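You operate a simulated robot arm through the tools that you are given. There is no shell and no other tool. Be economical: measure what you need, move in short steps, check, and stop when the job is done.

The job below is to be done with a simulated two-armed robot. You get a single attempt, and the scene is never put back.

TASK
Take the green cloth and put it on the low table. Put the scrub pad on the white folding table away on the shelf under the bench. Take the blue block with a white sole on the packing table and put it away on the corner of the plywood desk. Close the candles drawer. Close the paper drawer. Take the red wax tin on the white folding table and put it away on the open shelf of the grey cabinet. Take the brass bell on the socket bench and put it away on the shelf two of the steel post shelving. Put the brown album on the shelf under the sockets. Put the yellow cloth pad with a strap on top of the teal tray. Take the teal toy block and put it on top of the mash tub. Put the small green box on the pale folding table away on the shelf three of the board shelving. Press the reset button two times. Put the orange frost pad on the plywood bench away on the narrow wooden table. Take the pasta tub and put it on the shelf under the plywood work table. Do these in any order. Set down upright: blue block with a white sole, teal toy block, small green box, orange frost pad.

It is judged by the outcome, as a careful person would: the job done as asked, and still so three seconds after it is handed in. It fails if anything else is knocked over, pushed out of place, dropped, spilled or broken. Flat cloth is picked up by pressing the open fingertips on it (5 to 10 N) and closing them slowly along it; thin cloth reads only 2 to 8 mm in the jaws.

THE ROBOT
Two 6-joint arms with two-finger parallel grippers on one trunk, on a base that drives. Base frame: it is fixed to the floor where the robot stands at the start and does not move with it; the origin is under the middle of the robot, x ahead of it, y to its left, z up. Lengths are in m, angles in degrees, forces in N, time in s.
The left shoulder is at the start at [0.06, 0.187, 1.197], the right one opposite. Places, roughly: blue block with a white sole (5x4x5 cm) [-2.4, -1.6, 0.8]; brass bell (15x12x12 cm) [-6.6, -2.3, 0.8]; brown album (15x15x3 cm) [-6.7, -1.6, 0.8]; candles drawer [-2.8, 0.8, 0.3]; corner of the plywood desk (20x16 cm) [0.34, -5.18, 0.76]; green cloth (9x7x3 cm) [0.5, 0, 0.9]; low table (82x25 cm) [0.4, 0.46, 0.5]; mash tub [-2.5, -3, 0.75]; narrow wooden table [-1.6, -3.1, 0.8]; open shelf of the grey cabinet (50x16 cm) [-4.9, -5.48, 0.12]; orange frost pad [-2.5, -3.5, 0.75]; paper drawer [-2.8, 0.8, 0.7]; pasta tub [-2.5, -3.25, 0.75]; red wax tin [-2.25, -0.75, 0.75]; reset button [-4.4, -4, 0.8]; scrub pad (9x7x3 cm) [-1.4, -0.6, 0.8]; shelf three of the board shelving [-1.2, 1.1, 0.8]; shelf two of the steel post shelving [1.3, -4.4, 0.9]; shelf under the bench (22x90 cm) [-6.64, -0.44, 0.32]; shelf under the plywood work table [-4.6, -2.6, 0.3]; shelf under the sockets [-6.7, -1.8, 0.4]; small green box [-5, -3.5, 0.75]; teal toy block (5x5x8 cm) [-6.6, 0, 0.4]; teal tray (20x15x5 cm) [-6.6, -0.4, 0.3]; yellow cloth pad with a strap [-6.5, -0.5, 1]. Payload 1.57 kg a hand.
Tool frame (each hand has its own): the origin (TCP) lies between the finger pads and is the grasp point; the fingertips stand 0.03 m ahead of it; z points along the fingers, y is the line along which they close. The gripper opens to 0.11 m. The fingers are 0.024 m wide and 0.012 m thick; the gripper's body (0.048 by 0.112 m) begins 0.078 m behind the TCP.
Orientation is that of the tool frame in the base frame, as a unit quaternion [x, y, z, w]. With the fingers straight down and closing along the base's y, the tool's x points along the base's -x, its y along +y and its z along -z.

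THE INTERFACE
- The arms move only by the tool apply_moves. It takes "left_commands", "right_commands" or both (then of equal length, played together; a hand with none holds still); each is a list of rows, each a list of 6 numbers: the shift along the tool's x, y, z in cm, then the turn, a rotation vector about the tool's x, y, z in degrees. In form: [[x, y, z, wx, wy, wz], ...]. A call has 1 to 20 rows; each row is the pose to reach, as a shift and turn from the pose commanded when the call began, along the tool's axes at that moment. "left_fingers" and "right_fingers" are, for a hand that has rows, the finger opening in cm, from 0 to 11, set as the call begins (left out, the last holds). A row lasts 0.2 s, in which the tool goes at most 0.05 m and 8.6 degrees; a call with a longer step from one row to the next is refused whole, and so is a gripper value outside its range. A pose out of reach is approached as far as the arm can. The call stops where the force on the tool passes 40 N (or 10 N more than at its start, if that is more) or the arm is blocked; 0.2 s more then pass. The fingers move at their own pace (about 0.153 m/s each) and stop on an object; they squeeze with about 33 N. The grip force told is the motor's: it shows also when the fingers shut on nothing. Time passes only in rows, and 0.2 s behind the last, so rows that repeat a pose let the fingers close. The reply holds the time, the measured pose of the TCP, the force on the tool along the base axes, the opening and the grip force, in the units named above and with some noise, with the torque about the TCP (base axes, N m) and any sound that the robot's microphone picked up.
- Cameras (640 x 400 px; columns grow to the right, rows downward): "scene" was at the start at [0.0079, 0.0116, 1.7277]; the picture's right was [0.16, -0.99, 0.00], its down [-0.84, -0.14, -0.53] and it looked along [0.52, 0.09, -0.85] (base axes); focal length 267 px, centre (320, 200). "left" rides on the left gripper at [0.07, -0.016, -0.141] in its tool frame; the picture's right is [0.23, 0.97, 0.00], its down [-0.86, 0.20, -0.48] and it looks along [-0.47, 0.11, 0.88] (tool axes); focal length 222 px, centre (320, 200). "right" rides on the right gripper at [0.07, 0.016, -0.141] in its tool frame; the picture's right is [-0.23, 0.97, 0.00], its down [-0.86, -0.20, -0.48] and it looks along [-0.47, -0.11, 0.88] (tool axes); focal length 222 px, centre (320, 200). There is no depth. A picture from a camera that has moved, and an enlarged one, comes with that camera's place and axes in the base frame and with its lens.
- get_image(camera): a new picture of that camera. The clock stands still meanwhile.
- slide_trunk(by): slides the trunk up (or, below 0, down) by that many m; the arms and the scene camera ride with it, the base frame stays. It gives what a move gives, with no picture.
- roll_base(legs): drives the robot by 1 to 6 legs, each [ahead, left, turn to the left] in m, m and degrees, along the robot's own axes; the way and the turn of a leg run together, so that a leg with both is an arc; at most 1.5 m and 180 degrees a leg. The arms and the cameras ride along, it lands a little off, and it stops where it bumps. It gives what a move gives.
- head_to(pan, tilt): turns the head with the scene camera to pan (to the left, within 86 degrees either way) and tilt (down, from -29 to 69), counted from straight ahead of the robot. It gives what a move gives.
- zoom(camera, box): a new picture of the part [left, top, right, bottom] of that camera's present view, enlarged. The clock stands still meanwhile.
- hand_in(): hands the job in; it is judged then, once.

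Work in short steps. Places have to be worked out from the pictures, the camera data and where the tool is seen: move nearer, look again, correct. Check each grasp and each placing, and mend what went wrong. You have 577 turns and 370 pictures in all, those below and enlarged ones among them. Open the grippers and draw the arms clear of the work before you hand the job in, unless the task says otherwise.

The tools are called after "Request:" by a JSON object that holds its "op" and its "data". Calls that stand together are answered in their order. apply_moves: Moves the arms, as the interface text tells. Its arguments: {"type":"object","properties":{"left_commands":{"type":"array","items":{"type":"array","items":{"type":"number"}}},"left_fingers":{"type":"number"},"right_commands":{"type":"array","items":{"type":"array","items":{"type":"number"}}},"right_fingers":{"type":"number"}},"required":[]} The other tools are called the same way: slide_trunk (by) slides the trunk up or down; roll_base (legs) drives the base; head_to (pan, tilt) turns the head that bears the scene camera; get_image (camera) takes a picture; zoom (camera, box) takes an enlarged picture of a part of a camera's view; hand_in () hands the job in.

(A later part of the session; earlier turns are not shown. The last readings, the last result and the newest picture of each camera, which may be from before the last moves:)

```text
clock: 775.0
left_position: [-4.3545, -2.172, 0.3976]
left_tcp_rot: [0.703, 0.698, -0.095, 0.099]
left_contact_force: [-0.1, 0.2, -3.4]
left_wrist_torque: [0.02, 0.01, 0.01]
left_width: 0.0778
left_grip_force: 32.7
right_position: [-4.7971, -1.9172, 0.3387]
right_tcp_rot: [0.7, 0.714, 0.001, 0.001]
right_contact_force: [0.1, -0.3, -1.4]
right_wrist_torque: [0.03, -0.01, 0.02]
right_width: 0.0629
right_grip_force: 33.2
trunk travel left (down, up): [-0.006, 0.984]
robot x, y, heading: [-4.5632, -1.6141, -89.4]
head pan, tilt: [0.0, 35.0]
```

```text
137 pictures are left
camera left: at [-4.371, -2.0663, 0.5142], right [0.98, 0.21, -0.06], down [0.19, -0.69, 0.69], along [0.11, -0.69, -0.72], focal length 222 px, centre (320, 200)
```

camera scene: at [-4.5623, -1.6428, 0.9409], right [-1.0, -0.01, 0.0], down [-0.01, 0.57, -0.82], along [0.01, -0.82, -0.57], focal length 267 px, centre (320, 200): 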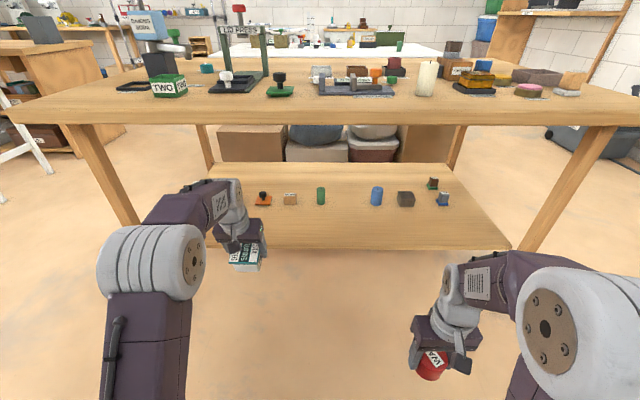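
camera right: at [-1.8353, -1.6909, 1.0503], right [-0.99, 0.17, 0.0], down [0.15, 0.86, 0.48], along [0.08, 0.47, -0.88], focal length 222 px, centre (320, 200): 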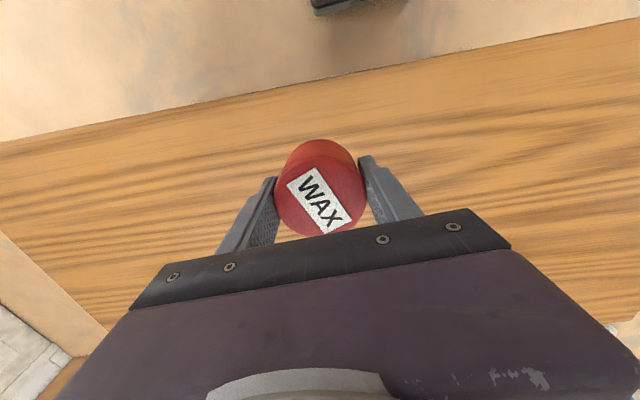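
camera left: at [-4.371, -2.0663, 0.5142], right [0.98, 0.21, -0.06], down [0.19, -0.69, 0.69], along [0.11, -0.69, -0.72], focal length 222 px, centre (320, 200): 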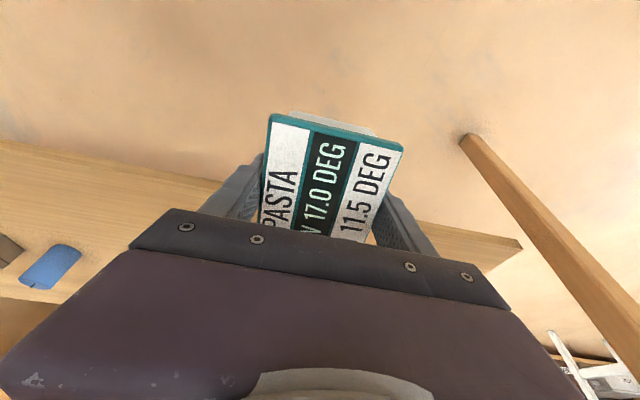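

I roll 0.13 m farther and extend the arm so the tub is over the shelf's front strip.

Request:
{"op": "roll_base", "data": {"legs": [[0.13, 0, 0]]}}

Request:
{"op": "apply_moves", "data": {"left_commands": [[-2.5, 0, 0.7, 0, 0, 0], [-5, 0, 1.3, 0, 0, 0], [-6.5, 0, 1.7, 0, 0, 0], [-6.5, 0, 1.7, 0, 0, 0]]}}

Request:
{"op": "get_image", "data": {"camera": "left"}}

Request:
{"op": "get_image", "data": {"camera": "scene"}}

```text
clock: 776.3
left_position: [-4.354, -2.304, 0.3981]
left_tcp_rot: [0.703, 0.698, -0.095, 0.099]
left_contact_force: [0.5, 0.2, -2.7]
left_wrist_torque: [0.03, 0.01, 0.01]
left_width: 0.0778
left_grip_force: 33.7
right_position: [-4.7959, -2.0489, 0.3393]
right_tcp_rot: [0.701, 0.713, 0.0, 0.001]
right_contact_force: [-1.1, -0.1, -0.8]
right_wrist_torque: [0.01, 0.0, 0.0]
right_width: 0.0629
right_grip_force: 32.9
trunk travel left (down, up): [-0.006, 0.984]
robot x, y, heading: [-4.565, -1.7469, -89.3]
head pan, tilt: [0.0, 35.0]
```

```text
clock: 777.3
left_position: [-4.3548, -2.3727, 0.3989]
left_tcp_rot: [0.703, 0.698, -0.095, 0.098]
left_contact_force: [0.4, -0.9, -2.9]
left_wrist_torque: [0.03, -0.03, -0.03]
left_width: 0.0776
left_grip_force: 32.7
right_position: [-4.7968, -2.0483, 0.3389]
right_tcp_rot: [0.701, 0.713, 0.001, 0.001]
right_contact_force: [-0.1, -0.6, -1.2]
right_wrist_torque: [0.02, 0.01, -0.02]
right_width: 0.0628
right_grip_force: 33.0
trunk travel left (down, up): [-0.006, 0.984]
robot x, y, heading: [-4.5596, -1.7488, -89.7]
head pan, tilt: [0.0, 35.0]
```

```text
136 pictures are left
camera left: at [-4.3705, -2.2657, 0.5157], right [0.98, 0.21, -0.06], down [0.19, -0.69, 0.69], along [0.11, -0.69, -0.72], focal length 222 px, centre (320, 200)
```

left: 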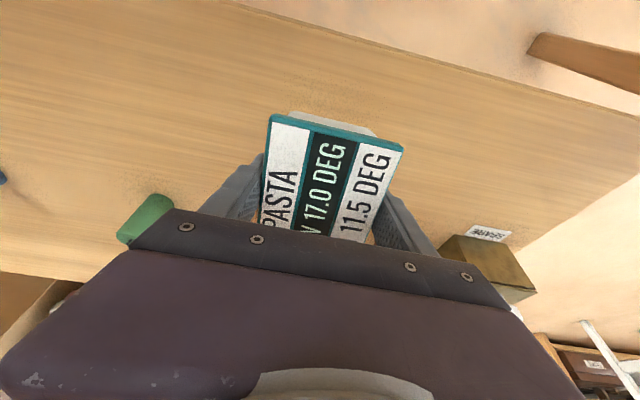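

```text
135 pictures are left
camera scene: at [-4.5612, -1.775, 0.9409], right [-1.0, -0.01, 0.0], down [0.0, 0.57, -0.82], along [0.01, -0.82, -0.57], focal length 267 px, centre (320, 200)
```

scene: 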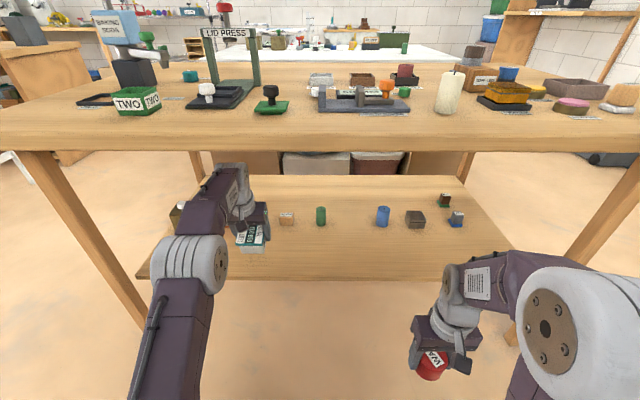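

Clear. I lower straight down until it rests on the shelf.

Request:
{"op": "apply_moves", "data": {"left_commands": [[0.5, 0, 1.9, 0, 0, 0], [0.9, 0, 3.4, 0, 0, 0], [1.2, 0, 4.4, 0, 0, 0], [1.4, 0, 5.2, 0, 0, 0], [1.6, 0, 6, 0, 0, 0], [1.8, 0, 6.8, 0, 0, 0], [2, 0, 7.6, 0, 0, 0]]}}

Request:
{"op": "get_image", "data": {"camera": "left"}}

```text
clock: 778.8
left_position: [-4.3532, -2.3734, 0.3327]
left_tcp_rot: [0.703, 0.697, -0.098, 0.101]
left_contact_force: [0.3, 5.2, 16.4]
left_wrist_torque: [0.27, 0.79, -0.3]
left_width: 0.0777
left_grip_force: 33.2
right_position: [-4.7951, -2.0471, 0.3406]
right_tcp_rot: [0.701, 0.714, 0.0, 0.001]
right_contact_force: [-0.3, -0.3, -0.8]
right_wrist_torque: [0.0, -0.01, 0.03]
right_width: 0.0628
right_grip_force: 32.8
trunk travel left (down, up): [-0.006, 0.984]
robot x, y, heading: [-4.5586, -1.7444, -89.5]
head pan, tilt: [0.0, 35.0]
stopped in row 7 (left hand): the force on the tool passed its limit (the readings are from after the stop); the commanded pose is now the measured one
```

```text
134 pictures are left
camera left: at [-4.3705, -2.2667, 0.4477], right [0.98, 0.21, -0.06], down [0.19, -0.69, 0.7], along [0.11, -0.69, -0.71], focal length 222 px, centre (320, 200)
```

left: 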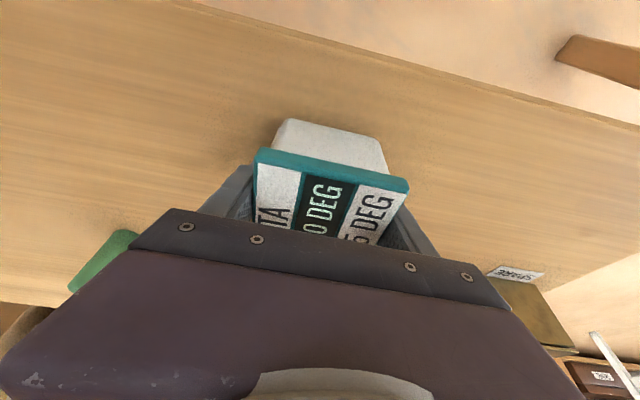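

The tub pivoted flat onto the shelf. I release and check.

Request:
{"op": "apply_moves", "data": {"left_commands": [[0, 0, 0, 0, 0, 0], [0, 0, 0, 0, 0, 0], [0, 0, 0, 0, 0, 0]], "left_fingers": 9.5}}

Request:
{"op": "apply_moves", "data": {"left_commands": [[0, 0, -2, 0, 0, 0], [0, 0, -5, 0, 0, 0], [2, 0, -7, 0, 0, 0]]}}

Request:
{"op": "get_image", "data": {"camera": "left"}}

```text
clock: 779.6
left_position: [-4.3533, -2.3739, 0.3319]
left_tcp_rot: [0.701, 0.699, -0.098, 0.103]
left_contact_force: [16.2, 0.4, 23.9]
left_wrist_torque: [0.06, 0.5, 0.17]
left_width: 0.0806
left_grip_force: 0.1
right_position: [-4.7961, -2.0489, 0.3411]
right_tcp_rot: [0.701, 0.714, -0.001, 0.002]
right_contact_force: [0.0, -0.1, -0.5]
right_wrist_torque: [-0.02, 0.01, 0.01]
right_width: 0.063
right_grip_force: 32.9
trunk travel left (down, up): [-0.006, 0.984]
robot x, y, heading: [-4.563, -1.7486, -89.6]
head pan, tilt: [0.0, 35.0]
```

```text
clock: 780.4
left_position: [-4.3526, -2.3345, 0.389]
left_tcp_rot: [0.702, 0.698, -0.096, 0.099]
left_contact_force: [-0.5, 0.2, 0.5]
left_wrist_torque: [0.01, -0.01, -0.03]
left_width: 0.095
left_grip_force: 0.0
right_position: [-4.796, -2.0487, 0.3389]
right_tcp_rot: [0.701, 0.713, 0.0, 0.001]
right_contact_force: [0.1, 0.2, -1.2]
right_wrist_torque: [0.03, 0.04, 0.0]
right_width: 0.0629
right_grip_force: 33.1
trunk travel left (down, up): [-0.006, 0.984]
robot x, y, heading: [-4.5629, -1.748, -89.6]
head pan, tilt: [0.0, 35.0]
```

```text
133 pictures are left
camera left: at [-4.3696, -2.2284, 0.5053], right [0.98, 0.21, -0.06], down [0.19, -0.69, 0.7], along [0.11, -0.69, -0.72], focal length 222 px, centre (320, 200)
```

left: 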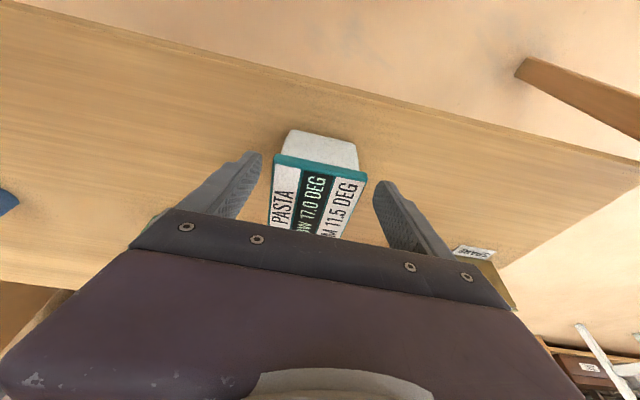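

The pasta tub stands on the shelf. I roll back, raise the trunk, and drive via the west corridor toward the grey cabinet with the tin.

Request:
{"op": "roll_base", "data": {"legs": [[-0.3, 0, 0]]}}

Request:
{"op": "slide_trunk", "data": {"by": 0.4}}

Request:
{"op": "slide_trunk", "data": {"by": 0.35}}

Request:
{"op": "roll_base", "data": {"legs": [[0, 0, -90], [1.2, 0, 0], [0, 0, 90], [1.5, 0, 0], [1.5, 0, 0]]}}

Request:
{"op": "head_to", "data": {"pan": 30, "tilt": 35}}

Request:
{"op": "get_image", "data": {"camera": "scene"}}

```text
clock: 782.4
left_position: [-4.357, -2.0369, 0.3892]
left_tcp_rot: [0.703, 0.698, -0.096, 0.1]
left_contact_force: [-0.7, 0.6, 0.6]
left_wrist_torque: [0.02, 0.02, 0.01]
left_width: 0.0948
left_grip_force: 0.2
right_position: [-4.7986, -1.7505, 0.3392]
right_tcp_rot: [0.702, 0.712, 0.001, 0.0]
right_contact_force: [0.0, 0.5, -0.4]
right_wrist_torque: [0.0, 0.02, 0.0]
right_width: 0.0628
right_grip_force: 33.0
trunk travel left (down, up): [-0.006, 0.984]
robot x, y, heading: [-4.5618, -1.4465, -89.4]
head pan, tilt: [0.0, 35.0]
```

```text
clock: 786.3
left_position: [-4.357, -2.0367, 0.7896]
left_tcp_rot: [0.703, 0.698, -0.098, 0.1]
left_contact_force: [-0.3, 0.3, 0.0]
left_wrist_torque: [-0.01, 0.01, -0.01]
left_width: 0.0948
left_grip_force: 0.0
right_position: [-4.7991, -1.7487, 0.7406]
right_tcp_rot: [0.701, 0.713, 0.0, 0.001]
right_contact_force: [0.5, -0.1, -2.1]
right_wrist_torque: [-0.01, 0.01, -0.03]
right_width: 0.0628
right_grip_force: 33.0
trunk travel left (down, up): [-0.406, 0.584]
robot x, y, heading: [-4.561, -1.4496, -89.8]
head pan, tilt: [0.0, 35.0]
```

```text
clock: 789.7
left_position: [-4.3568, -2.0375, 1.1394]
left_tcp_rot: [0.703, 0.697, -0.096, 0.099]
left_contact_force: [-0.7, -0.7, -0.5]
left_wrist_torque: [-0.02, 0.02, -0.01]
left_width: 0.0949
left_grip_force: 0.1
right_position: [-4.7985, -1.7498, 1.0897]
right_tcp_rot: [0.702, 0.713, 0.0, 0.001]
right_contact_force: [-0.3, -0.6, -1.1]
right_wrist_torque: [0.0, -0.03, 0.0]
right_width: 0.0629
right_grip_force: 33.2
trunk travel left (down, up): [-0.756, 0.234]
robot x, y, heading: [-4.563, -1.447, -89.7]
head pan, tilt: [0.0, 35.0]
```

```text
clock: 817.4
left_position: [-5.4682, -5.0742, 1.1407]
left_tcp_rot: [0.703, 0.697, -0.097, 0.1]
left_contact_force: [0.1, 0.5, 0.2]
left_wrist_torque: [0.02, -0.01, 0.0]
left_width: 0.0948
left_grip_force: 0.0
right_position: [-5.9086, -4.7866, 1.0886]
right_tcp_rot: [0.702, 0.712, 0.001, 0.001]
right_contact_force: [0.2, 1.0, -1.4]
right_wrist_torque: [-0.02, -0.01, 0.0]
right_width: 0.0627
right_grip_force: 33.1
trunk travel left (down, up): [-0.756, 0.234]
robot x, y, heading: [-5.6773, -4.487, -90.1]
head pan, tilt: [0.0, 35.0]
```

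```text
clock: 818.3
left_position: [-5.4679, -5.0738, 1.1393]
left_tcp_rot: [0.704, 0.697, -0.097, 0.1]
left_contact_force: [-0.3, 1.3, 0.3]
left_wrist_torque: [-0.02, -0.01, 0.02]
left_width: 0.0952
left_grip_force: 0.1
right_position: [-5.9102, -4.7857, 1.0895]
right_tcp_rot: [0.702, 0.712, 0.001, 0.001]
right_contact_force: [-0.7, 0.0, -1.5]
right_wrist_torque: [0.01, 0.03, 0.02]
right_width: 0.0627
right_grip_force: 32.5
trunk travel left (down, up): [-0.756, 0.234]
robot x, y, heading: [-5.6787, -4.4873, -89.6]
head pan, tilt: [30.0, 35.0]
```

```text
132 pictures are left
camera scene: at [-5.6299, -4.5014, 1.6909], right [-0.86, -0.5, 0.0], down [-0.29, 0.5, -0.82], along [0.41, -0.71, -0.57], focal length 267 px, centre (320, 200)
```

scene: 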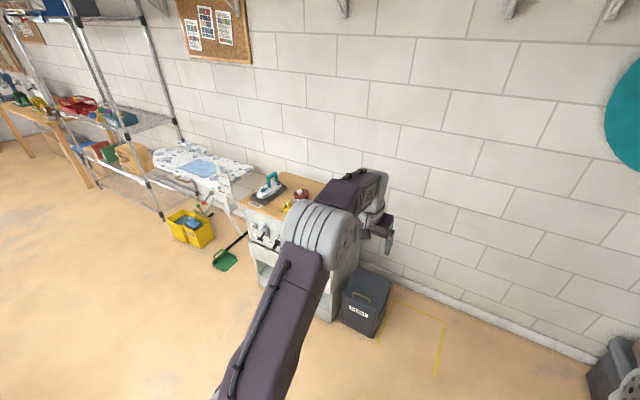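

I strafe left about 1.0 m along the cabinet's front and look.

Request:
{"op": "roll_base", "data": {"legs": [[0.0, 1.0, 0]]}}

Request:
{"op": "head_to", "data": {"pan": -10, "tilt": 40}}

Request:
{"op": "get_image", "data": {"camera": "scene"}}

```text
clock: 823.6
left_position: [-4.4362, -5.0531, 1.1403]
left_tcp_rot: [0.696, 0.705, -0.096, 0.1]
left_contact_force: [0.8, -0.1, 0.5]
left_wrist_torque: [-0.05, -0.01, -0.01]
left_width: 0.0952
left_grip_force: 0.2
right_position: [-4.8851, -4.7754, 1.0901]
right_tcp_rot: [0.694, 0.72, 0.001, 0.0]
right_contact_force: [-0.1, 1.0, -0.6]
right_wrist_torque: [-0.03, 0.0, 0.01]
right_width: 0.0626
right_grip_force: 33.2
trunk travel left (down, up): [-0.756, 0.234]
robot x, y, heading: [-4.6503, -4.472, -88.4]
head pan, tilt: [30.0, 35.0]
```

```text
clock: 824.6
left_position: [-4.4357, -5.0521, 1.1409]
left_tcp_rot: [0.695, 0.705, -0.095, 0.1]
left_contact_force: [0.4, 0.4, 0.4]
left_wrist_torque: [0.01, 0.01, 0.02]
left_width: 0.0951
left_grip_force: 0.0
right_position: [-4.8835, -4.7749, 1.0901]
right_tcp_rot: [0.694, 0.72, 0.001, 0.001]
right_contact_force: [-0.3, 0.1, -1.2]
right_wrist_torque: [0.0, -0.01, -0.01]
right_width: 0.0625
right_grip_force: 33.0
trunk travel left (down, up): [-0.756, 0.234]
robot x, y, heading: [-4.6519, -4.4683, -88.7]
head pan, tilt: [-10.0, 40.0]
```

```text
131 pictures are left
camera scene: at [-4.6689, -4.4932, 1.6833], right [-0.99, 0.15, 0.0], down [0.09, 0.64, -0.77], along [-0.11, -0.76, -0.64], focal length 267 px, centre (320, 200)
```

scene: 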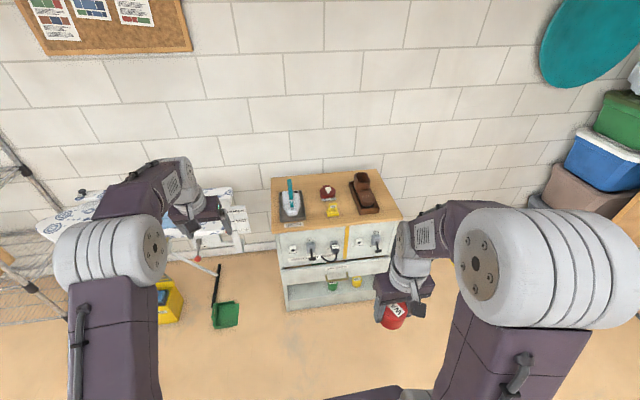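

The open shelf is at the cabinet's bottom (front y ≈ -5.36, z ≈ 0.12). I retract the left hand, and lower the trunk for a better view into it.

Request:
{"op": "apply_moves", "data": {"left_commands": [[3.5, 0, 0, 0, 3, 0], [7, 0, 0, 0, 6, 0], [10.5, 0, 0, 0, 9, 0], [14, 0, 0, 0, 12, 0], [17.5, 0, 0, 0, 15, 0], [21, 0, 0, 0, 15, 0], [24, 0, 0, 0, 15, 0]], "left_fingers": 6}}

Request:
{"op": "slide_trunk", "data": {"by": -0.4}}

Request:
{"op": "slide_trunk", "data": {"by": -0.3}}

Request:
{"op": "get_image", "data": {"camera": "scene"}}

```text
clock: 826.2
left_position: [-4.4398, -4.8207, 1.0766]
left_tcp_rot: [0.702, 0.712, -0.005, 0.009]
left_contact_force: [-0.2, 0.7, -0.6]
left_wrist_torque: [-0.03, -0.05, -0.04]
left_width: 0.06
left_grip_force: 0.1
right_position: [-4.8836, -4.7754, 1.091]
right_tcp_rot: [0.694, 0.72, 0.001, 0.0]
right_contact_force: [1.6, 0.3, -0.7]
right_wrist_torque: [-0.02, 0.02, 0.0]
right_width: 0.0627
right_grip_force: 33.1
trunk travel left (down, up): [-0.756, 0.234]
robot x, y, heading: [-4.6526, -4.465, -88.4]
head pan, tilt: [-10.0, 40.0]
```

```text
clock: 830.1
left_position: [-4.4395, -4.8235, 0.6749]
left_tcp_rot: [0.702, 0.712, -0.004, 0.008]
left_contact_force: [0.2, -0.4, 0.6]
left_wrist_torque: [0.0, 0.0, 0.02]
left_width: 0.06
left_grip_force: 0.1
right_position: [-4.883, -4.7756, 0.6891]
right_tcp_rot: [0.694, 0.72, 0.001, 0.001]
right_contact_force: [-0.1, 0.6, -1.3]
right_wrist_torque: [0.03, 0.01, 0.01]
right_width: 0.0623
right_grip_force: 33.0
trunk travel left (down, up): [-0.356, 0.634]
robot x, y, heading: [-4.6539, -4.4694, -88.3]
head pan, tilt: [-10.0, 40.0]
```

```text
clock: 833.1
left_position: [-4.4385, -4.8234, 0.3743]
left_tcp_rot: [0.702, 0.712, -0.004, 0.008]
left_contact_force: [-0.6, 0.6, -0.1]
left_wrist_torque: [0.01, 0.0, -0.01]
left_width: 0.0602
left_grip_force: 0.2
right_position: [-4.8817, -4.7756, 0.3904]
right_tcp_rot: [0.694, 0.72, 0.0, 0.001]
right_contact_force: [-0.1, -0.1, -1.4]
right_wrist_torque: [-0.01, 0.0, 0.01]
right_width: 0.0624
right_grip_force: 32.8
trunk travel left (down, up): [-0.056, 0.934]
robot x, y, heading: [-4.6566, -4.4699, -88.5]
head pan, tilt: [-10.0, 40.0]
```

```text
130 pictures are left
camera scene: at [-4.6688, -4.4931, 0.9834], right [-0.99, 0.15, 0.0], down [0.09, 0.64, -0.77], along [-0.11, -0.76, -0.64], focal length 267 px, centre (320, 200)
```

scene: 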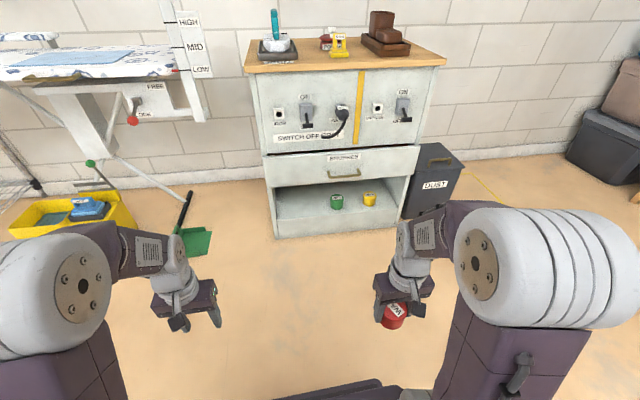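

The shelf holds green and yellow tins at x ≈ -4.89 and -5.05; the free place for the red one is x ≈ -4.735, y ≈ -5.38. The opening is low (z 0.12–0.37), so I tilt the right hand 35° and line up.

Request:
{"op": "roll_base", "data": {"legs": [[0, 0, -1.6], [0, 0.15, 0]]}}

Request:
{"op": "apply_moves", "data": {"right_commands": [[-1.5, 0, 0, 0, -7, 0], [-3, 0, 0, 0, -14, 0], [-5, 0, 0, 0, -21, 0], [-7, 0, 0, 0, -28, 0], [-9, 0, 0, 0, -35, 0], [-12, 0, 1, 0, -35, 0], [-15, 0, 3, 0, -35, 0]]}}

Request:
{"op": "get_image", "data": {"camera": "scene"}}

Request:
{"op": "get_image", "data": {"camera": "right"}}

```text
clock: 834.8
left_position: [-4.2998, -4.8298, 0.3754]
left_tcp_rot: [0.713, 0.701, -0.004, 0.008]
left_contact_force: [0.0, 0.2, 0.0]
left_wrist_torque: [-0.01, -0.01, 0.02]
left_width: 0.06
left_grip_force: 0.0
right_position: [-4.7415, -4.7682, 0.3897]
right_tcp_rot: [0.705, 0.709, 0.001, 0.001]
right_contact_force: [-0.7, -0.7, -0.8]
right_wrist_torque: [0.01, -0.04, -0.04]
right_width: 0.0626
right_grip_force: 33.7
trunk travel left (down, up): [-0.056, 0.934]
robot x, y, heading: [-4.5033, -4.4705, -90.4]
head pan, tilt: [-10.0, 40.0]
```

```text
clock: 836.4
left_position: [-4.2994, -4.8292, 0.3748]
left_tcp_rot: [0.713, 0.701, -0.005, 0.008]
left_contact_force: [-1.2, 0.7, -0.3]
left_wrist_torque: [0.0, 0.01, -0.01]
left_width: 0.06
left_grip_force: 0.0
right_position: [-4.7397, -4.9184, 0.3599]
right_tcp_rot: [0.672, 0.676, -0.212, 0.214]
right_contact_force: [1.0, 0.3, -0.1]
right_wrist_torque: [0.0, 0.02, -0.02]
right_width: 0.0622
right_grip_force: 33.1
right hand out of reach, approached as far as the arm can: row 4, 5
trunk travel left (down, up): [-0.056, 0.934]
robot x, y, heading: [-4.5029, -4.4696, -89.9]
head pan, tilt: [-10.0, 40.0]
```

```text
129 pictures are left
camera scene: at [-4.5185, -4.4929, 0.9833], right [-0.98, 0.18, 0.0], down [0.11, 0.63, -0.77], along [-0.14, -0.75, -0.64], focal length 267 px, centre (320, 200)
```

scene: 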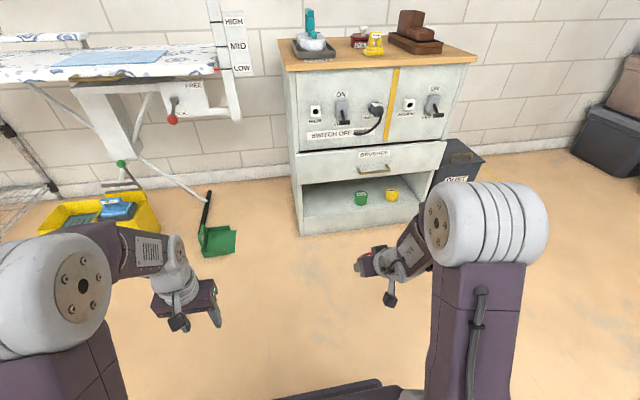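

```text
128 pictures are left
camera right: at [-4.7236, -4.7798, 0.4355], right [0.97, -0.18, 0.13], down [-0.2, -0.43, 0.88], along [-0.1, -0.89, -0.45], focal length 222 px, centre (320, 200)
```

right: 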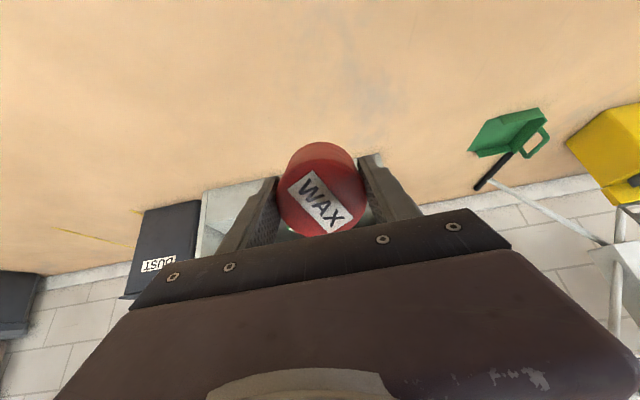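

Aligned (x ≈ -4.74). I lower the trunk fully and bring the hand down to entry height.

Request:
{"op": "slide_trunk", "data": {"by": -0.054}}

Request:
{"op": "apply_moves", "data": {"right_commands": [[1.5, 0, 2.1, 0, 0, 0], [3, 0, 4.2, 0, 0, 0], [4.5, 0, 6.3, 0, 0, 0], [6, 0, 8.4, 0, 0, 0], [6.9, 0, 9.8, 0, 0, 0], [6.9, 0, 9.8, 0, 0, 0]]}}

Request:
{"op": "get_image", "data": {"camera": "scene"}}

```text
clock: 837.4
left_position: [-4.2991, -4.8298, 0.3213]
left_tcp_rot: [0.713, 0.701, -0.004, 0.007]
left_contact_force: [-0.3, 0.4, -0.4]
left_wrist_torque: [0.01, 0.01, -0.02]
left_width: 0.0602
left_grip_force: 0.1
right_position: [-4.7401, -4.9174, 0.3062]
right_tcp_rot: [0.672, 0.676, -0.212, 0.214]
right_contact_force: [0.3, -0.1, -1.5]
right_wrist_torque: [0.04, 0.0, -0.03]
right_width: 0.0625
right_grip_force: 32.7
trunk travel left (down, up): [-0.002, 0.988]
robot x, y, heading: [-4.5018, -4.4673, -90.2]
head pan, tilt: [-10.0, 40.0]
```

```text
clock: 838.8
left_position: [-4.3009, -4.8295, 0.3218]
left_tcp_rot: [0.713, 0.701, -0.004, 0.007]
left_contact_force: [0.7, -0.4, 0.4]
left_wrist_torque: [0.01, 0.01, -0.02]
left_width: 0.06
left_grip_force: 0.1
right_position: [-4.7287, -4.9449, 0.2051]
right_tcp_rot: [0.679, 0.673, -0.19, 0.222]
right_contact_force: [0.3, -0.3, 0.0]
right_wrist_torque: [0.01, 0.01, -0.01]
right_width: 0.0624
right_grip_force: 33.2
right hand out of reach, approached as far as the arm can: row 2, 3, 4, 5, 6
trunk travel left (down, up): [-0.002, 0.988]
robot x, y, heading: [-4.5022, -4.4666, -90.0]
head pan, tilt: [-10.0, 40.0]
```

```text
127 pictures are left
camera scene: at [-4.5185, -4.493, 0.9293], right [-0.98, 0.18, 0.0], down [0.11, 0.63, -0.77], along [-0.14, -0.75, -0.64], focal length 267 px, centre (320, 200)
```

scene: 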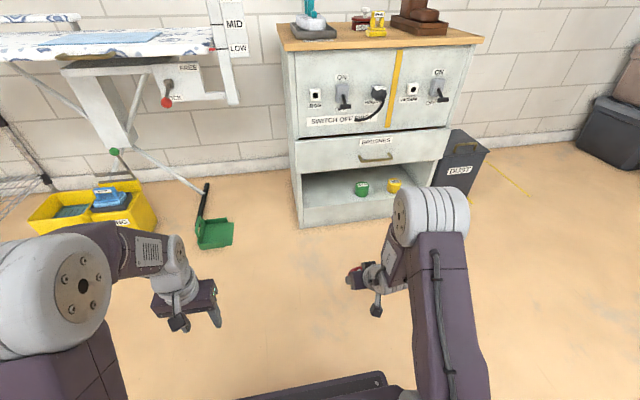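

I roll forward so the hand is just before the opening, then check.

Request:
{"op": "roll_base", "data": {"legs": [[0.28, 0, 0]]}}

Request:
{"op": "get_image", "data": {"camera": "scene"}}

Request:
{"op": "get_image", "data": {"camera": "right"}}

```text
clock: 840.7
left_position: [-4.3004, -5.1027, 0.3217]
left_tcp_rot: [0.713, 0.701, -0.004, 0.007]
left_contact_force: [0.0, -0.2, 0.1]
left_wrist_torque: [0.04, 0.02, 0.02]
left_width: 0.06
left_grip_force: 0.1
right_position: [-4.7304, -5.2182, 0.2062]
right_tcp_rot: [0.679, 0.672, -0.192, 0.222]
right_contact_force: [-0.9, -0.2, -1.5]
right_wrist_torque: [0.0, -0.01, 0.03]
right_width: 0.0626
right_grip_force: 33.3
trunk travel left (down, up): [-0.002, 0.988]
robot x, y, heading: [-4.5052, -4.7431, -90.2]
head pan, tilt: [-10.0, 40.0]
```

```text
126 pictures are left
camera scene: at [-4.5196, -4.7657, 0.9293], right [-0.98, 0.18, 0.0], down [0.11, 0.63, -0.77], along [-0.14, -0.75, -0.64], focal length 267 px, centre (320, 200)
```

scene: 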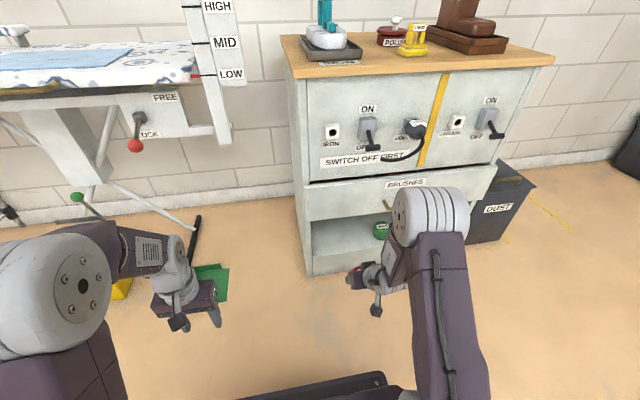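

```text
125 pictures are left
camera right: at [-4.7172, -5.081, 0.2841], right [0.97, -0.18, 0.17], down [-0.24, -0.44, 0.86], along [-0.08, -0.88, -0.47], focal length 222 px, centre (320, 200)
```

right: 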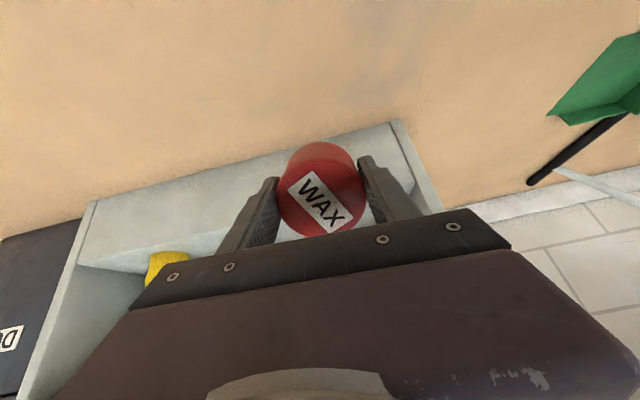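

I roll 0.1 m more and extend slightly so the tin is over the shelf's front part.

Request:
{"op": "roll_base", "data": {"legs": [[0.11, 0, 0]]}}

Request:
{"op": "apply_moves", "data": {"right_commands": [[-0.8, 0, 1, 0, 0, 0], [-1.2, 0, 2, 0, 0, 0], [-1.2, 0, 3, 0, 0, 0], [-1, 0, 4, 0, 0, 0]]}}

Request:
{"op": "get_image", "data": {"camera": "right"}}

Request:
{"op": "get_image", "data": {"camera": "scene"}}

```text
clock: 841.9
left_position: [-4.3021, -5.2118, 0.3214]
left_tcp_rot: [0.714, 0.7, -0.004, 0.009]
left_contact_force: [-0.2, 0.0, -0.5]
left_wrist_torque: [0.01, -0.01, -0.03]
left_width: 0.0597
left_grip_force: 0.0
right_position: [-4.7305, -5.3272, 0.2056]
right_tcp_rot: [0.68, 0.673, -0.191, 0.221]
right_contact_force: [0.5, 0.3, -1.9]
right_wrist_torque: [0.0, -0.01, -0.03]
right_width: 0.0623
right_grip_force: 33.2
trunk travel left (down, up): [-0.002, 0.988]
robot x, y, heading: [-4.503, -4.8531, -90.4]
head pan, tilt: [-10.0, 40.0]
```

```text
clock: 842.9
left_position: [-4.3005, -5.2127, 0.3212]
left_tcp_rot: [0.714, 0.7, -0.006, 0.008]
left_contact_force: [-0.7, 0.4, -0.1]
left_wrist_torque: [-0.02, 0.0, 0.0]
left_width: 0.0602
left_grip_force: 0.1
right_position: [-4.7302, -5.3582, 0.1772]
right_tcp_rot: [0.68, 0.673, -0.189, 0.222]
right_contact_force: [0.5, 0.5, -1.1]
right_wrist_torque: [0.01, 0.01, 0.0]
right_width: 0.0624
right_grip_force: 33.5
trunk travel left (down, up): [-0.002, 0.988]
robot x, y, heading: [-4.5051, -4.8513, -90.2]
head pan, tilt: [-10.0, 40.0]
```

```text
124 pictures are left
camera right: at [-4.7171, -5.2214, 0.2558], right [0.97, -0.18, 0.17], down [-0.24, -0.44, 0.86], along [-0.08, -0.88, -0.47], focal length 222 px, centre (320, 200)
```

right: 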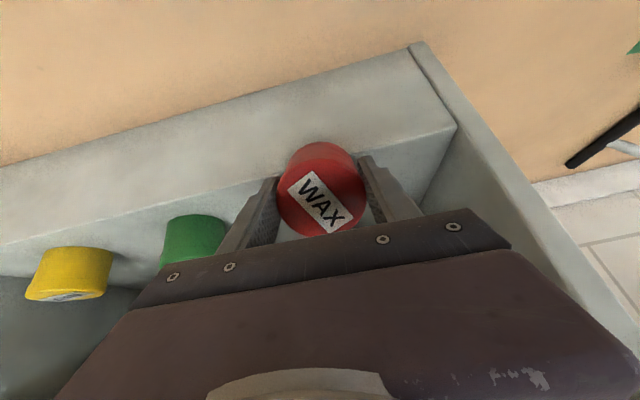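

```text
123 pictures are left
camera scene: at [-4.5202, -4.876, 0.9293], right [-0.98, 0.18, 0.0], down [0.12, 0.63, -0.77], along [-0.14, -0.75, -0.64], focal length 267 px, centre (320, 200)
```

scene: 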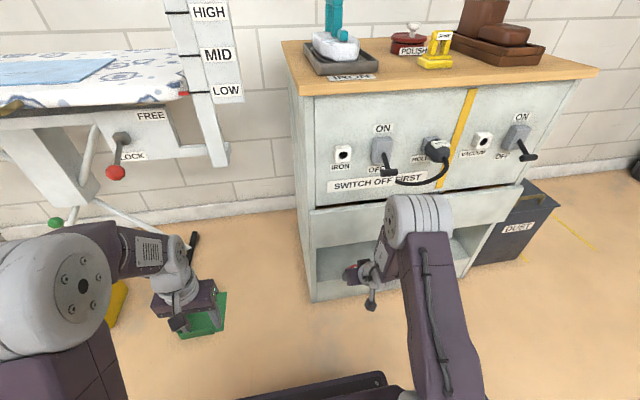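

Now I see the true front: the shelf's edge is at y ≈ -5.39, z ≈ 0.125 — the tin is still in front of it. I raise the hand 2.5 cm (and the left hand too), roll 9 cm ahead, and re-check.

Request:
{"op": "apply_moves", "data": {"right_commands": [[-0.7, 0, -1, 0, 0, 0], [-1.4, 0, -2.1, 0, 0, 0], [-1.4, 0, -2.1, 0, 0, 0]], "left_commands": [[0, 0, -4, 0, 0, 0], [0, 0, -8, 0, 0, 0], [0, 0, -10, 0, 0, 0]]}}

Request:
{"op": "roll_base", "data": {"legs": [[0.085, 0, 0]]}}

Request:
{"op": "get_image", "data": {"camera": "right"}}

```text
clock: 843.7
left_position: [-4.3019, -5.2125, 0.4195]
left_tcp_rot: [0.714, 0.7, -0.004, 0.007]
left_contact_force: [0.1, -0.9, 0.5]
left_wrist_torque: [0.0, -0.01, -0.02]
left_width: 0.0598
left_grip_force: 0.0
right_position: [-4.7314, -5.3583, 0.204]
right_tcp_rot: [0.68, 0.672, -0.19, 0.222]
right_contact_force: [-0.2, 0.4, -1.8]
right_wrist_torque: [-0.02, 0.01, 0.01]
right_width: 0.0623
right_grip_force: 33.2
trunk travel left (down, up): [-0.002, 0.988]
robot x, y, heading: [-4.5051, -4.8548, -90.2]
head pan, tilt: [-10.0, 40.0]
```

```text
clock: 844.7
left_position: [-4.3022, -5.2704, 0.4195]
left_tcp_rot: [0.714, 0.7, -0.004, 0.008]
left_contact_force: [-0.4, 0.6, 0.9]
left_wrist_torque: [-0.02, -0.05, 0.01]
left_width: 0.0598
left_grip_force: 0.1
right_position: [-4.7307, -5.4059, 0.1963]
right_tcp_rot: [0.682, 0.676, -0.182, 0.212]
right_contact_force: [-0.1, -0.3, -1.4]
right_wrist_torque: [0.02, -0.01, 0.01]
right_width: 0.0622
right_grip_force: 33.2
trunk travel left (down, up): [-0.002, 0.988]
robot x, y, heading: [-4.5024, -4.913, -90.4]
head pan, tilt: [-10.0, 40.0]
stopped in leg 1: the robot was blocked; the commanded pose is now the measured one
```

```text
122 pictures are left
camera right: at [-4.7179, -5.2717, 0.2794], right [0.97, -0.19, 0.17], down [-0.24, -0.47, 0.85], along [-0.08, -0.86, -0.5], focal length 222 px, centre (320, 200)
```

right: 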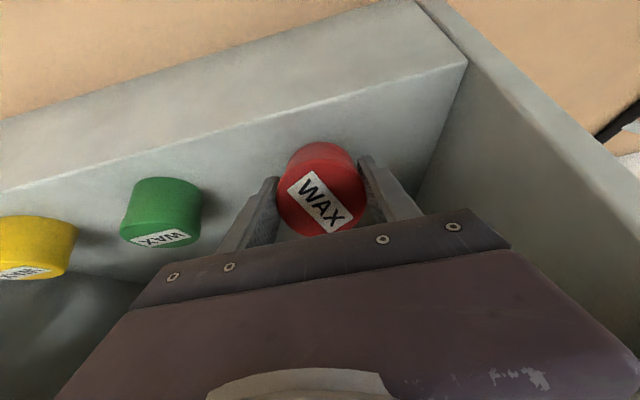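

The arm met the drawer front, but the tin's base is already over the shelf (near edge 1.5 cm inside). I lower it now in small steps.

Request:
{"op": "apply_moves", "data": {"right_commands": [[0.5, 0, 0.7, 0, 0, 0], [1, 0, 1.4, 0, 0, 0], [1.4, 0, 2, 0, 0, 0], [1.7, 0, 2.5, 0, 0, 0], [2.1, 0, 3.1, 0, 0, 0]]}}

Request:
{"op": "get_image", "data": {"camera": "right"}}

Request:
{"op": "zoom", "data": {"camera": "scene", "box": [260, 120, 560, 340]}}

```text
clock: 845.9
left_position: [-4.3017, -5.2689, 0.4208]
left_tcp_rot: [0.715, 0.7, -0.005, 0.009]
left_contact_force: [-0.4, -0.5, 0.0]
left_wrist_torque: [-0.01, 0.03, 0.0]
left_width: 0.0599
left_grip_force: 0.0
right_position: [-4.7318, -5.4055, 0.1626]
right_tcp_rot: [0.678, 0.678, -0.184, 0.215]
right_contact_force: [9.5, 9.7, 35.2]
right_wrist_torque: [0.19, 0.51, -0.2]
right_width: 0.0604
right_grip_force: 33.3
trunk travel left (down, up): [-0.002, 0.988]
robot x, y, heading: [-4.5009, -4.9088, -90.0]
head pan, tilt: [-10.0, 40.0]
```

```text
121 pictures are left
camera right: at [-4.7197, -5.2695, 0.2445], right [0.97, -0.18, 0.16], down [-0.23, -0.46, 0.86], along [-0.08, -0.87, -0.49], focal length 222 px, centre (320, 200)
```

right: 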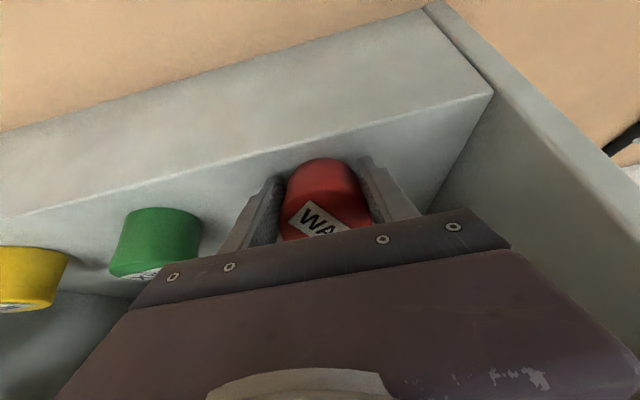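

```text
1.82 times, centred on (410, 230) of scene
camera zoom: at [-4.5189, -4.9299, 0.9299], right [-0.98, 0.18, 0.0], down [0.11, 0.63, -0.77], along [-0.14, -0.76, -0.64], focal length 486 px, centre (156, 146)
```

zoom: 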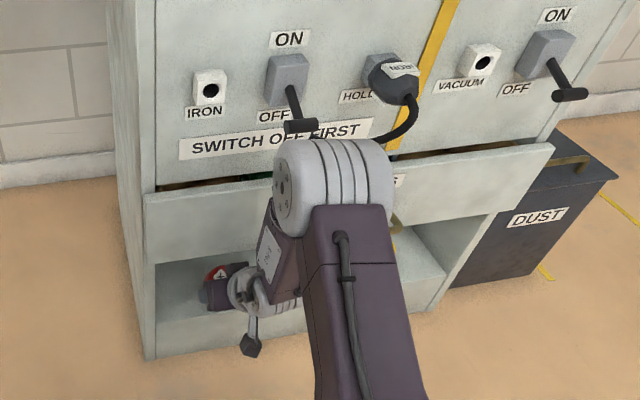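

The tin now sits upright on the shelf. I release, then roll back gently (the elbow is close to the cabinet's levers).

Request:
{"op": "apply_moves", "data": {"right_commands": [[-0.3, 0, -0.4, 0, 0, 0], [-0.3, 0, -0.4, 0, 0, 0], [-0.3, 0, -0.4, 0, 0, 0]], "right_fingers": 8.5}}

Request:
{"op": "get_image", "data": {"camera": "right"}}

```text
clock: 846.7
left_position: [-4.3014, -5.2695, 0.4205]
left_tcp_rot: [0.714, 0.7, -0.004, 0.007]
left_contact_force: [0.0, -0.5, -0.1]
left_wrist_torque: [0.02, 0.0, 0.01]
left_width: 0.0602
left_grip_force: 0.1
right_position: [-4.7315, -5.404, 0.1643]
right_tcp_rot: [0.683, 0.676, -0.181, 0.212]
right_contact_force: [0.4, 0.3, 0.8]
right_wrist_torque: [-0.02, 0.04, -0.03]
right_width: 0.0849
right_grip_force: 0.1
trunk travel left (down, up): [-0.002, 0.988]
robot x, y, heading: [-4.506, -4.9094, -90.3]
head pan, tilt: [-10.0, 40.0]
```

```text
119 pictures are left
camera right: at [-4.7186, -5.2706, 0.2466], right [0.97, -0.19, 0.17], down [-0.24, -0.47, 0.85], along [-0.08, -0.86, -0.5], focal length 222 px, centre (320, 200)
```

right: 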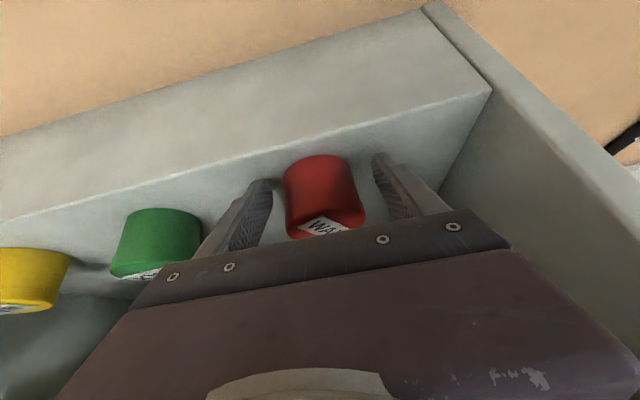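

The red tin stands upright on the shelf, in line with the others. I roll back and check the cabinet.

Request:
{"op": "roll_base", "data": {"legs": [[-0.3, 0, 0]]}}

Request:
{"op": "zoom", "data": {"camera": "scene", "box": [250, 60, 530, 260]}}

```text
clock: 848.7
left_position: [-4.2991, -4.9721, 0.4202]
left_tcp_rot: [0.713, 0.701, -0.005, 0.008]
left_contact_force: [-0.6, -0.2, -0.3]
left_wrist_torque: [0.02, -0.02, 0.0]
left_width: 0.0599
left_grip_force: 0.0
right_position: [-4.7273, -5.1094, 0.1631]
right_tcp_rot: [0.681, 0.677, -0.18, 0.215]
right_contact_force: [0.3, -0.2, -0.4]
right_wrist_torque: [0.01, 0.01, -0.03]
right_width: 0.0852
right_grip_force: 0.1
trunk travel left (down, up): [-0.002, 0.988]
robot x, y, heading: [-4.5012, -4.6133, -90.0]
head pan, tilt: [-10.0, 40.0]
```

```text
2.00 times, centred on (390, 160) of scene
camera zoom: at [-4.519, -4.6366, 0.9293], right [-0.98, 0.18, 0.0], down [0.11, 0.63, -0.77], along [-0.14, -0.75, -0.64], focal length 535 px, centre (180, 280)
```

zoom: 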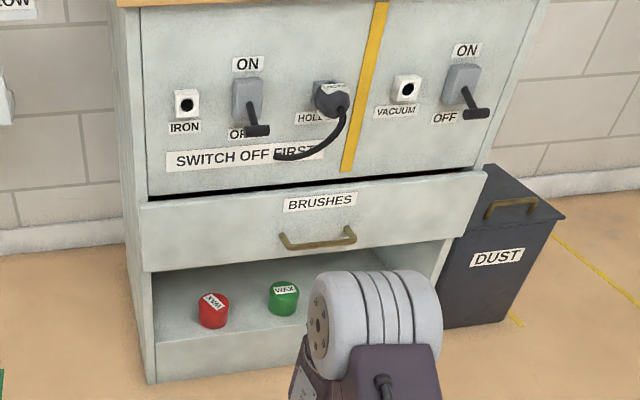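

All in order (switches and drawer as before). Next the reset button and the small green box on the pale folding table behind me: I raise the trunk and turn north.

Request:
{"op": "slide_trunk", "data": {"by": 0.4}}

Request:
{"op": "slide_trunk", "data": {"by": 0.4}}

Request:
{"op": "roll_base", "data": {"legs": [[0, 0, 180]]}}

Request:
{"op": "head_to", "data": {"pan": 0, "tilt": 40}}

Request:
{"op": "get_image", "data": {"camera": "scene"}}

```text
clock: 852.5
left_position: [-4.2993, -4.9731, 0.8204]
left_tcp_rot: [0.713, 0.702, -0.005, 0.008]
left_contact_force: [-0.9, -0.8, 0.5]
left_wrist_torque: [0.02, 0.06, 0.01]
left_width: 0.0599
left_grip_force: 0.0
right_position: [-4.7277, -5.1108, 0.5639]
right_tcp_rot: [0.681, 0.677, -0.18, 0.213]
right_contact_force: [-0.8, -0.3, -0.3]
right_wrist_torque: [0.01, -0.01, 0.0]
right_width: 0.0851
right_grip_force: 0.2
trunk travel left (down, up): [-0.402, 0.588]
robot x, y, heading: [-4.503, -4.6129, -90.2]
head pan, tilt: [-10.0, 40.0]
```

```text
clock: 856.4
left_position: [-4.2998, -4.9723, 1.2206]
left_tcp_rot: [0.713, 0.701, -0.005, 0.007]
left_contact_force: [0.9, -0.1, 0.4]
left_wrist_torque: [0.01, 0.0, 0.0]
left_width: 0.0599
left_grip_force: 0.0
right_position: [-4.7277, -5.1097, 0.9641]
right_tcp_rot: [0.681, 0.677, -0.18, 0.214]
right_contact_force: [-0.4, 1.1, 0.3]
right_wrist_torque: [0.02, 0.02, 0.06]
right_width: 0.0848
right_grip_force: 0.1
trunk travel left (down, up): [-0.802, 0.188]
robot x, y, heading: [-4.5026, -4.6121, -90.0]
head pan, tilt: [-10.0, 40.0]
```

```text
clock: 864.1
left_position: [-4.7043, -4.252, 1.2194]
left_tcp_rot: [-0.697, 0.717, 0.009, 0.004]
left_contact_force: [-0.5, 1.3, 0.6]
left_wrist_torque: [-0.01, -0.02, -0.01]
left_width: 0.06
left_grip_force: 0.1
right_position: [-4.2746, -4.1188, 0.9651]
right_tcp_rot: [-0.674, 0.684, 0.213, 0.181]
right_contact_force: [0.5, 0.2, -0.4]
right_wrist_torque: [0.0, -0.02, 0.03]
right_width: 0.0851
right_grip_force: 0.1
trunk travel left (down, up): [-0.802, 0.188]
robot x, y, heading: [-4.5022, -4.6149, 89.0]
head pan, tilt: [-10.0, 40.0]
```

```text
clock: 864.8
left_position: [-4.7057, -4.252, 1.2204]
left_tcp_rot: [-0.697, 0.717, 0.009, 0.005]
left_contact_force: [-0.7, 0.2, 0.8]
left_wrist_torque: [-0.02, 0.01, 0.01]
left_width: 0.0599
left_grip_force: 0.0
right_position: [-4.2754, -4.1192, 0.9653]
right_tcp_rot: [-0.673, 0.685, 0.213, 0.181]
right_contact_force: [0.7, 0.5, -0.3]
right_wrist_torque: [-0.02, 0.02, 0.0]
right_width: 0.085
right_grip_force: 0.1
trunk travel left (down, up): [-0.802, 0.188]
robot x, y, heading: [-4.5031, -4.6138, 89.2]
head pan, tilt: [0.0, 40.0]
```

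```text
117 pictures are left
camera scene: at [-4.5038, -4.5877, 1.7293], right [1.0, -0.01, 0.0], down [-0.01, -0.64, -0.77], along [0.01, 0.77, -0.64], focal length 267 px, centre (320, 200)
```

scene: 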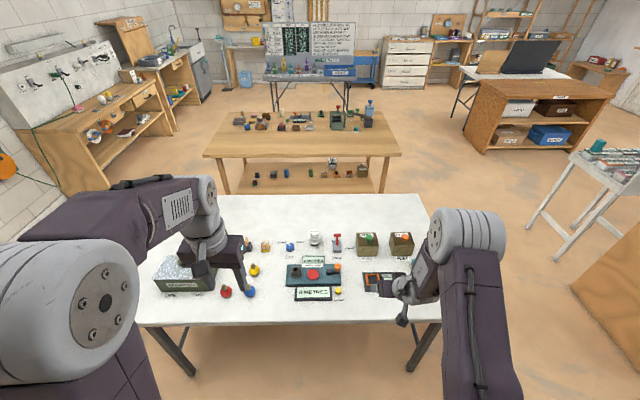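

Request:
{"op": "zoom", "data": {"camera": "scene", "box": [140, 215, 430, 330]}}

Request:
{"op": "zoom", "data": {"camera": "scene", "box": [270, 225, 430, 310]}}

```text
2.21 times, centred on (285, 272) of scene
camera zoom: at [-4.5038, -4.5877, 1.7293], right [1.0, -0.01, 0.0], down [-0.01, -0.64, -0.77], along [0.01, 0.77, -0.64], focal length 590 px, centre (397, 40)
```

zoom: 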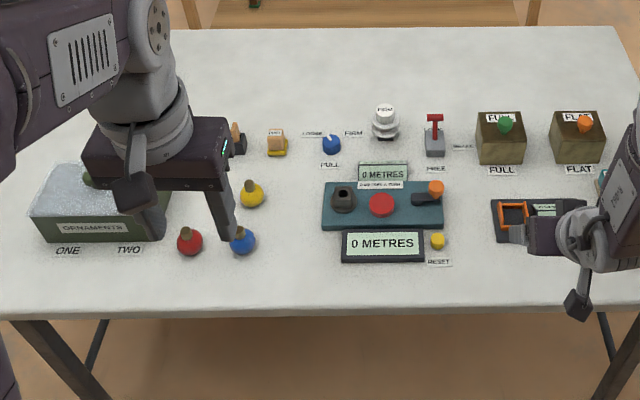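

```text
4.00 times, centred on (350, 268) of scene
camera zoom: at [-4.5038, -4.5877, 1.7293], right [1.0, -0.01, 0.0], down [-0.01, -0.64, -0.77], along [0.01, 0.77, -0.64], focal length 1070 px, centre (200, -70)
```

zoom: 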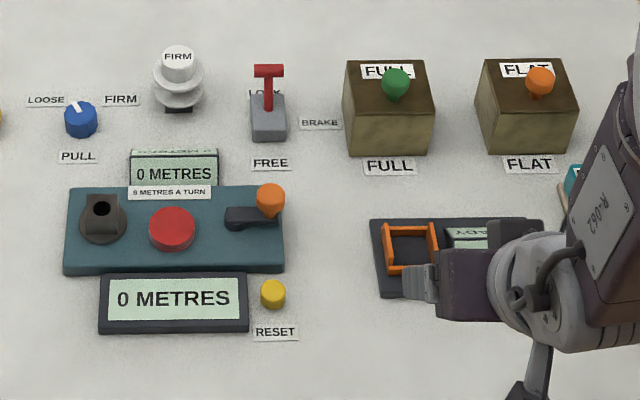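

RESET is the small yellow button at (-4.425, -4.00). I'll press it with the right hand: straighten it to vertical with closed fingers and strafe left 15 cm.

Request:
{"op": "apply_moves", "data": {"right_commands": [[0, 0, 0, 0.5, 6.5, -0.2], [0, 0, 0, 1, 13, -0.4], [0, 0, 0, 1.6, 19.5, -0.6], [0, 0, 0, 2.1, 26, -0.8], [0, 0, 0, 2.6, 32.3, -1], [0, 0, 0, 2.6, 32.3, -1]], "right_fingers": 0}}

Request:
{"op": "roll_base", "data": {"legs": [[0, 0.15, 1]]}}

Request:
{"op": "get_image", "data": {"camera": "right"}}

```text
clock: 866.2
left_position: [-4.7059, -4.2507, 1.2192]
left_tcp_rot: [-0.697, 0.717, 0.008, 0.004]
left_contact_force: [-0.6, 0.5, -0.3]
left_wrist_torque: [-0.01, -0.01, -0.03]
left_width: 0.06
left_grip_force: 0.1
right_position: [-4.2775, -4.1169, 0.9635]
right_tcp_rot: [-0.705, 0.709, 0.002, -0.002]
right_contact_force: [1.6, -0.4, -0.5]
right_wrist_torque: [0.02, 0.12, 0.01]
right_width: 0.0001
right_grip_force: 21.4
right hand out of reach, approached as far as the arm can: row 2, 3, 4, 5
trunk travel left (down, up): [-0.802, 0.188]
robot x, y, heading: [-4.5023, -4.6154, 89.2]
head pan, tilt: [0.0, 40.0]
```

```text
clock: 867.6
left_position: [-4.8584, -4.2549, 1.2192]
left_tcp_rot: [-0.704, 0.71, 0.008, 0.004]
left_contact_force: [0.7, 0.5, -0.3]
left_wrist_torque: [-0.01, 0.02, 0.0]
left_width: 0.0602
left_grip_force: 0.1
right_position: [-4.4327, -4.114, 0.9637]
right_tcp_rot: [0.714, -0.7, -0.001, 0.0]
right_contact_force: [-0.1, 0.1, -1.4]
right_wrist_torque: [0.0, 0.02, 0.02]
right_width: 0.0
right_grip_force: 21.0
trunk travel left (down, up): [-0.802, 0.188]
robot x, y, heading: [-4.6538, -4.6135, 90.4]
head pan, tilt: [0.0, 40.0]
```

```text
114 pictures are left
camera right: at [-4.447, -4.1841, 1.1047], right [-0.98, 0.21, 0.0], down [0.18, 0.86, 0.48], along [0.1, 0.47, -0.88], focal length 222 px, centre (320, 200)
```

right: 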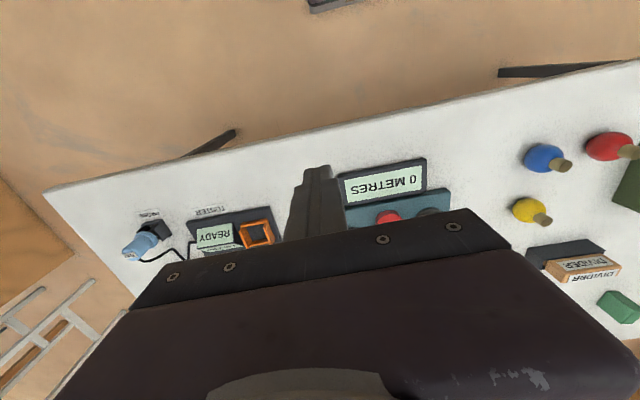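

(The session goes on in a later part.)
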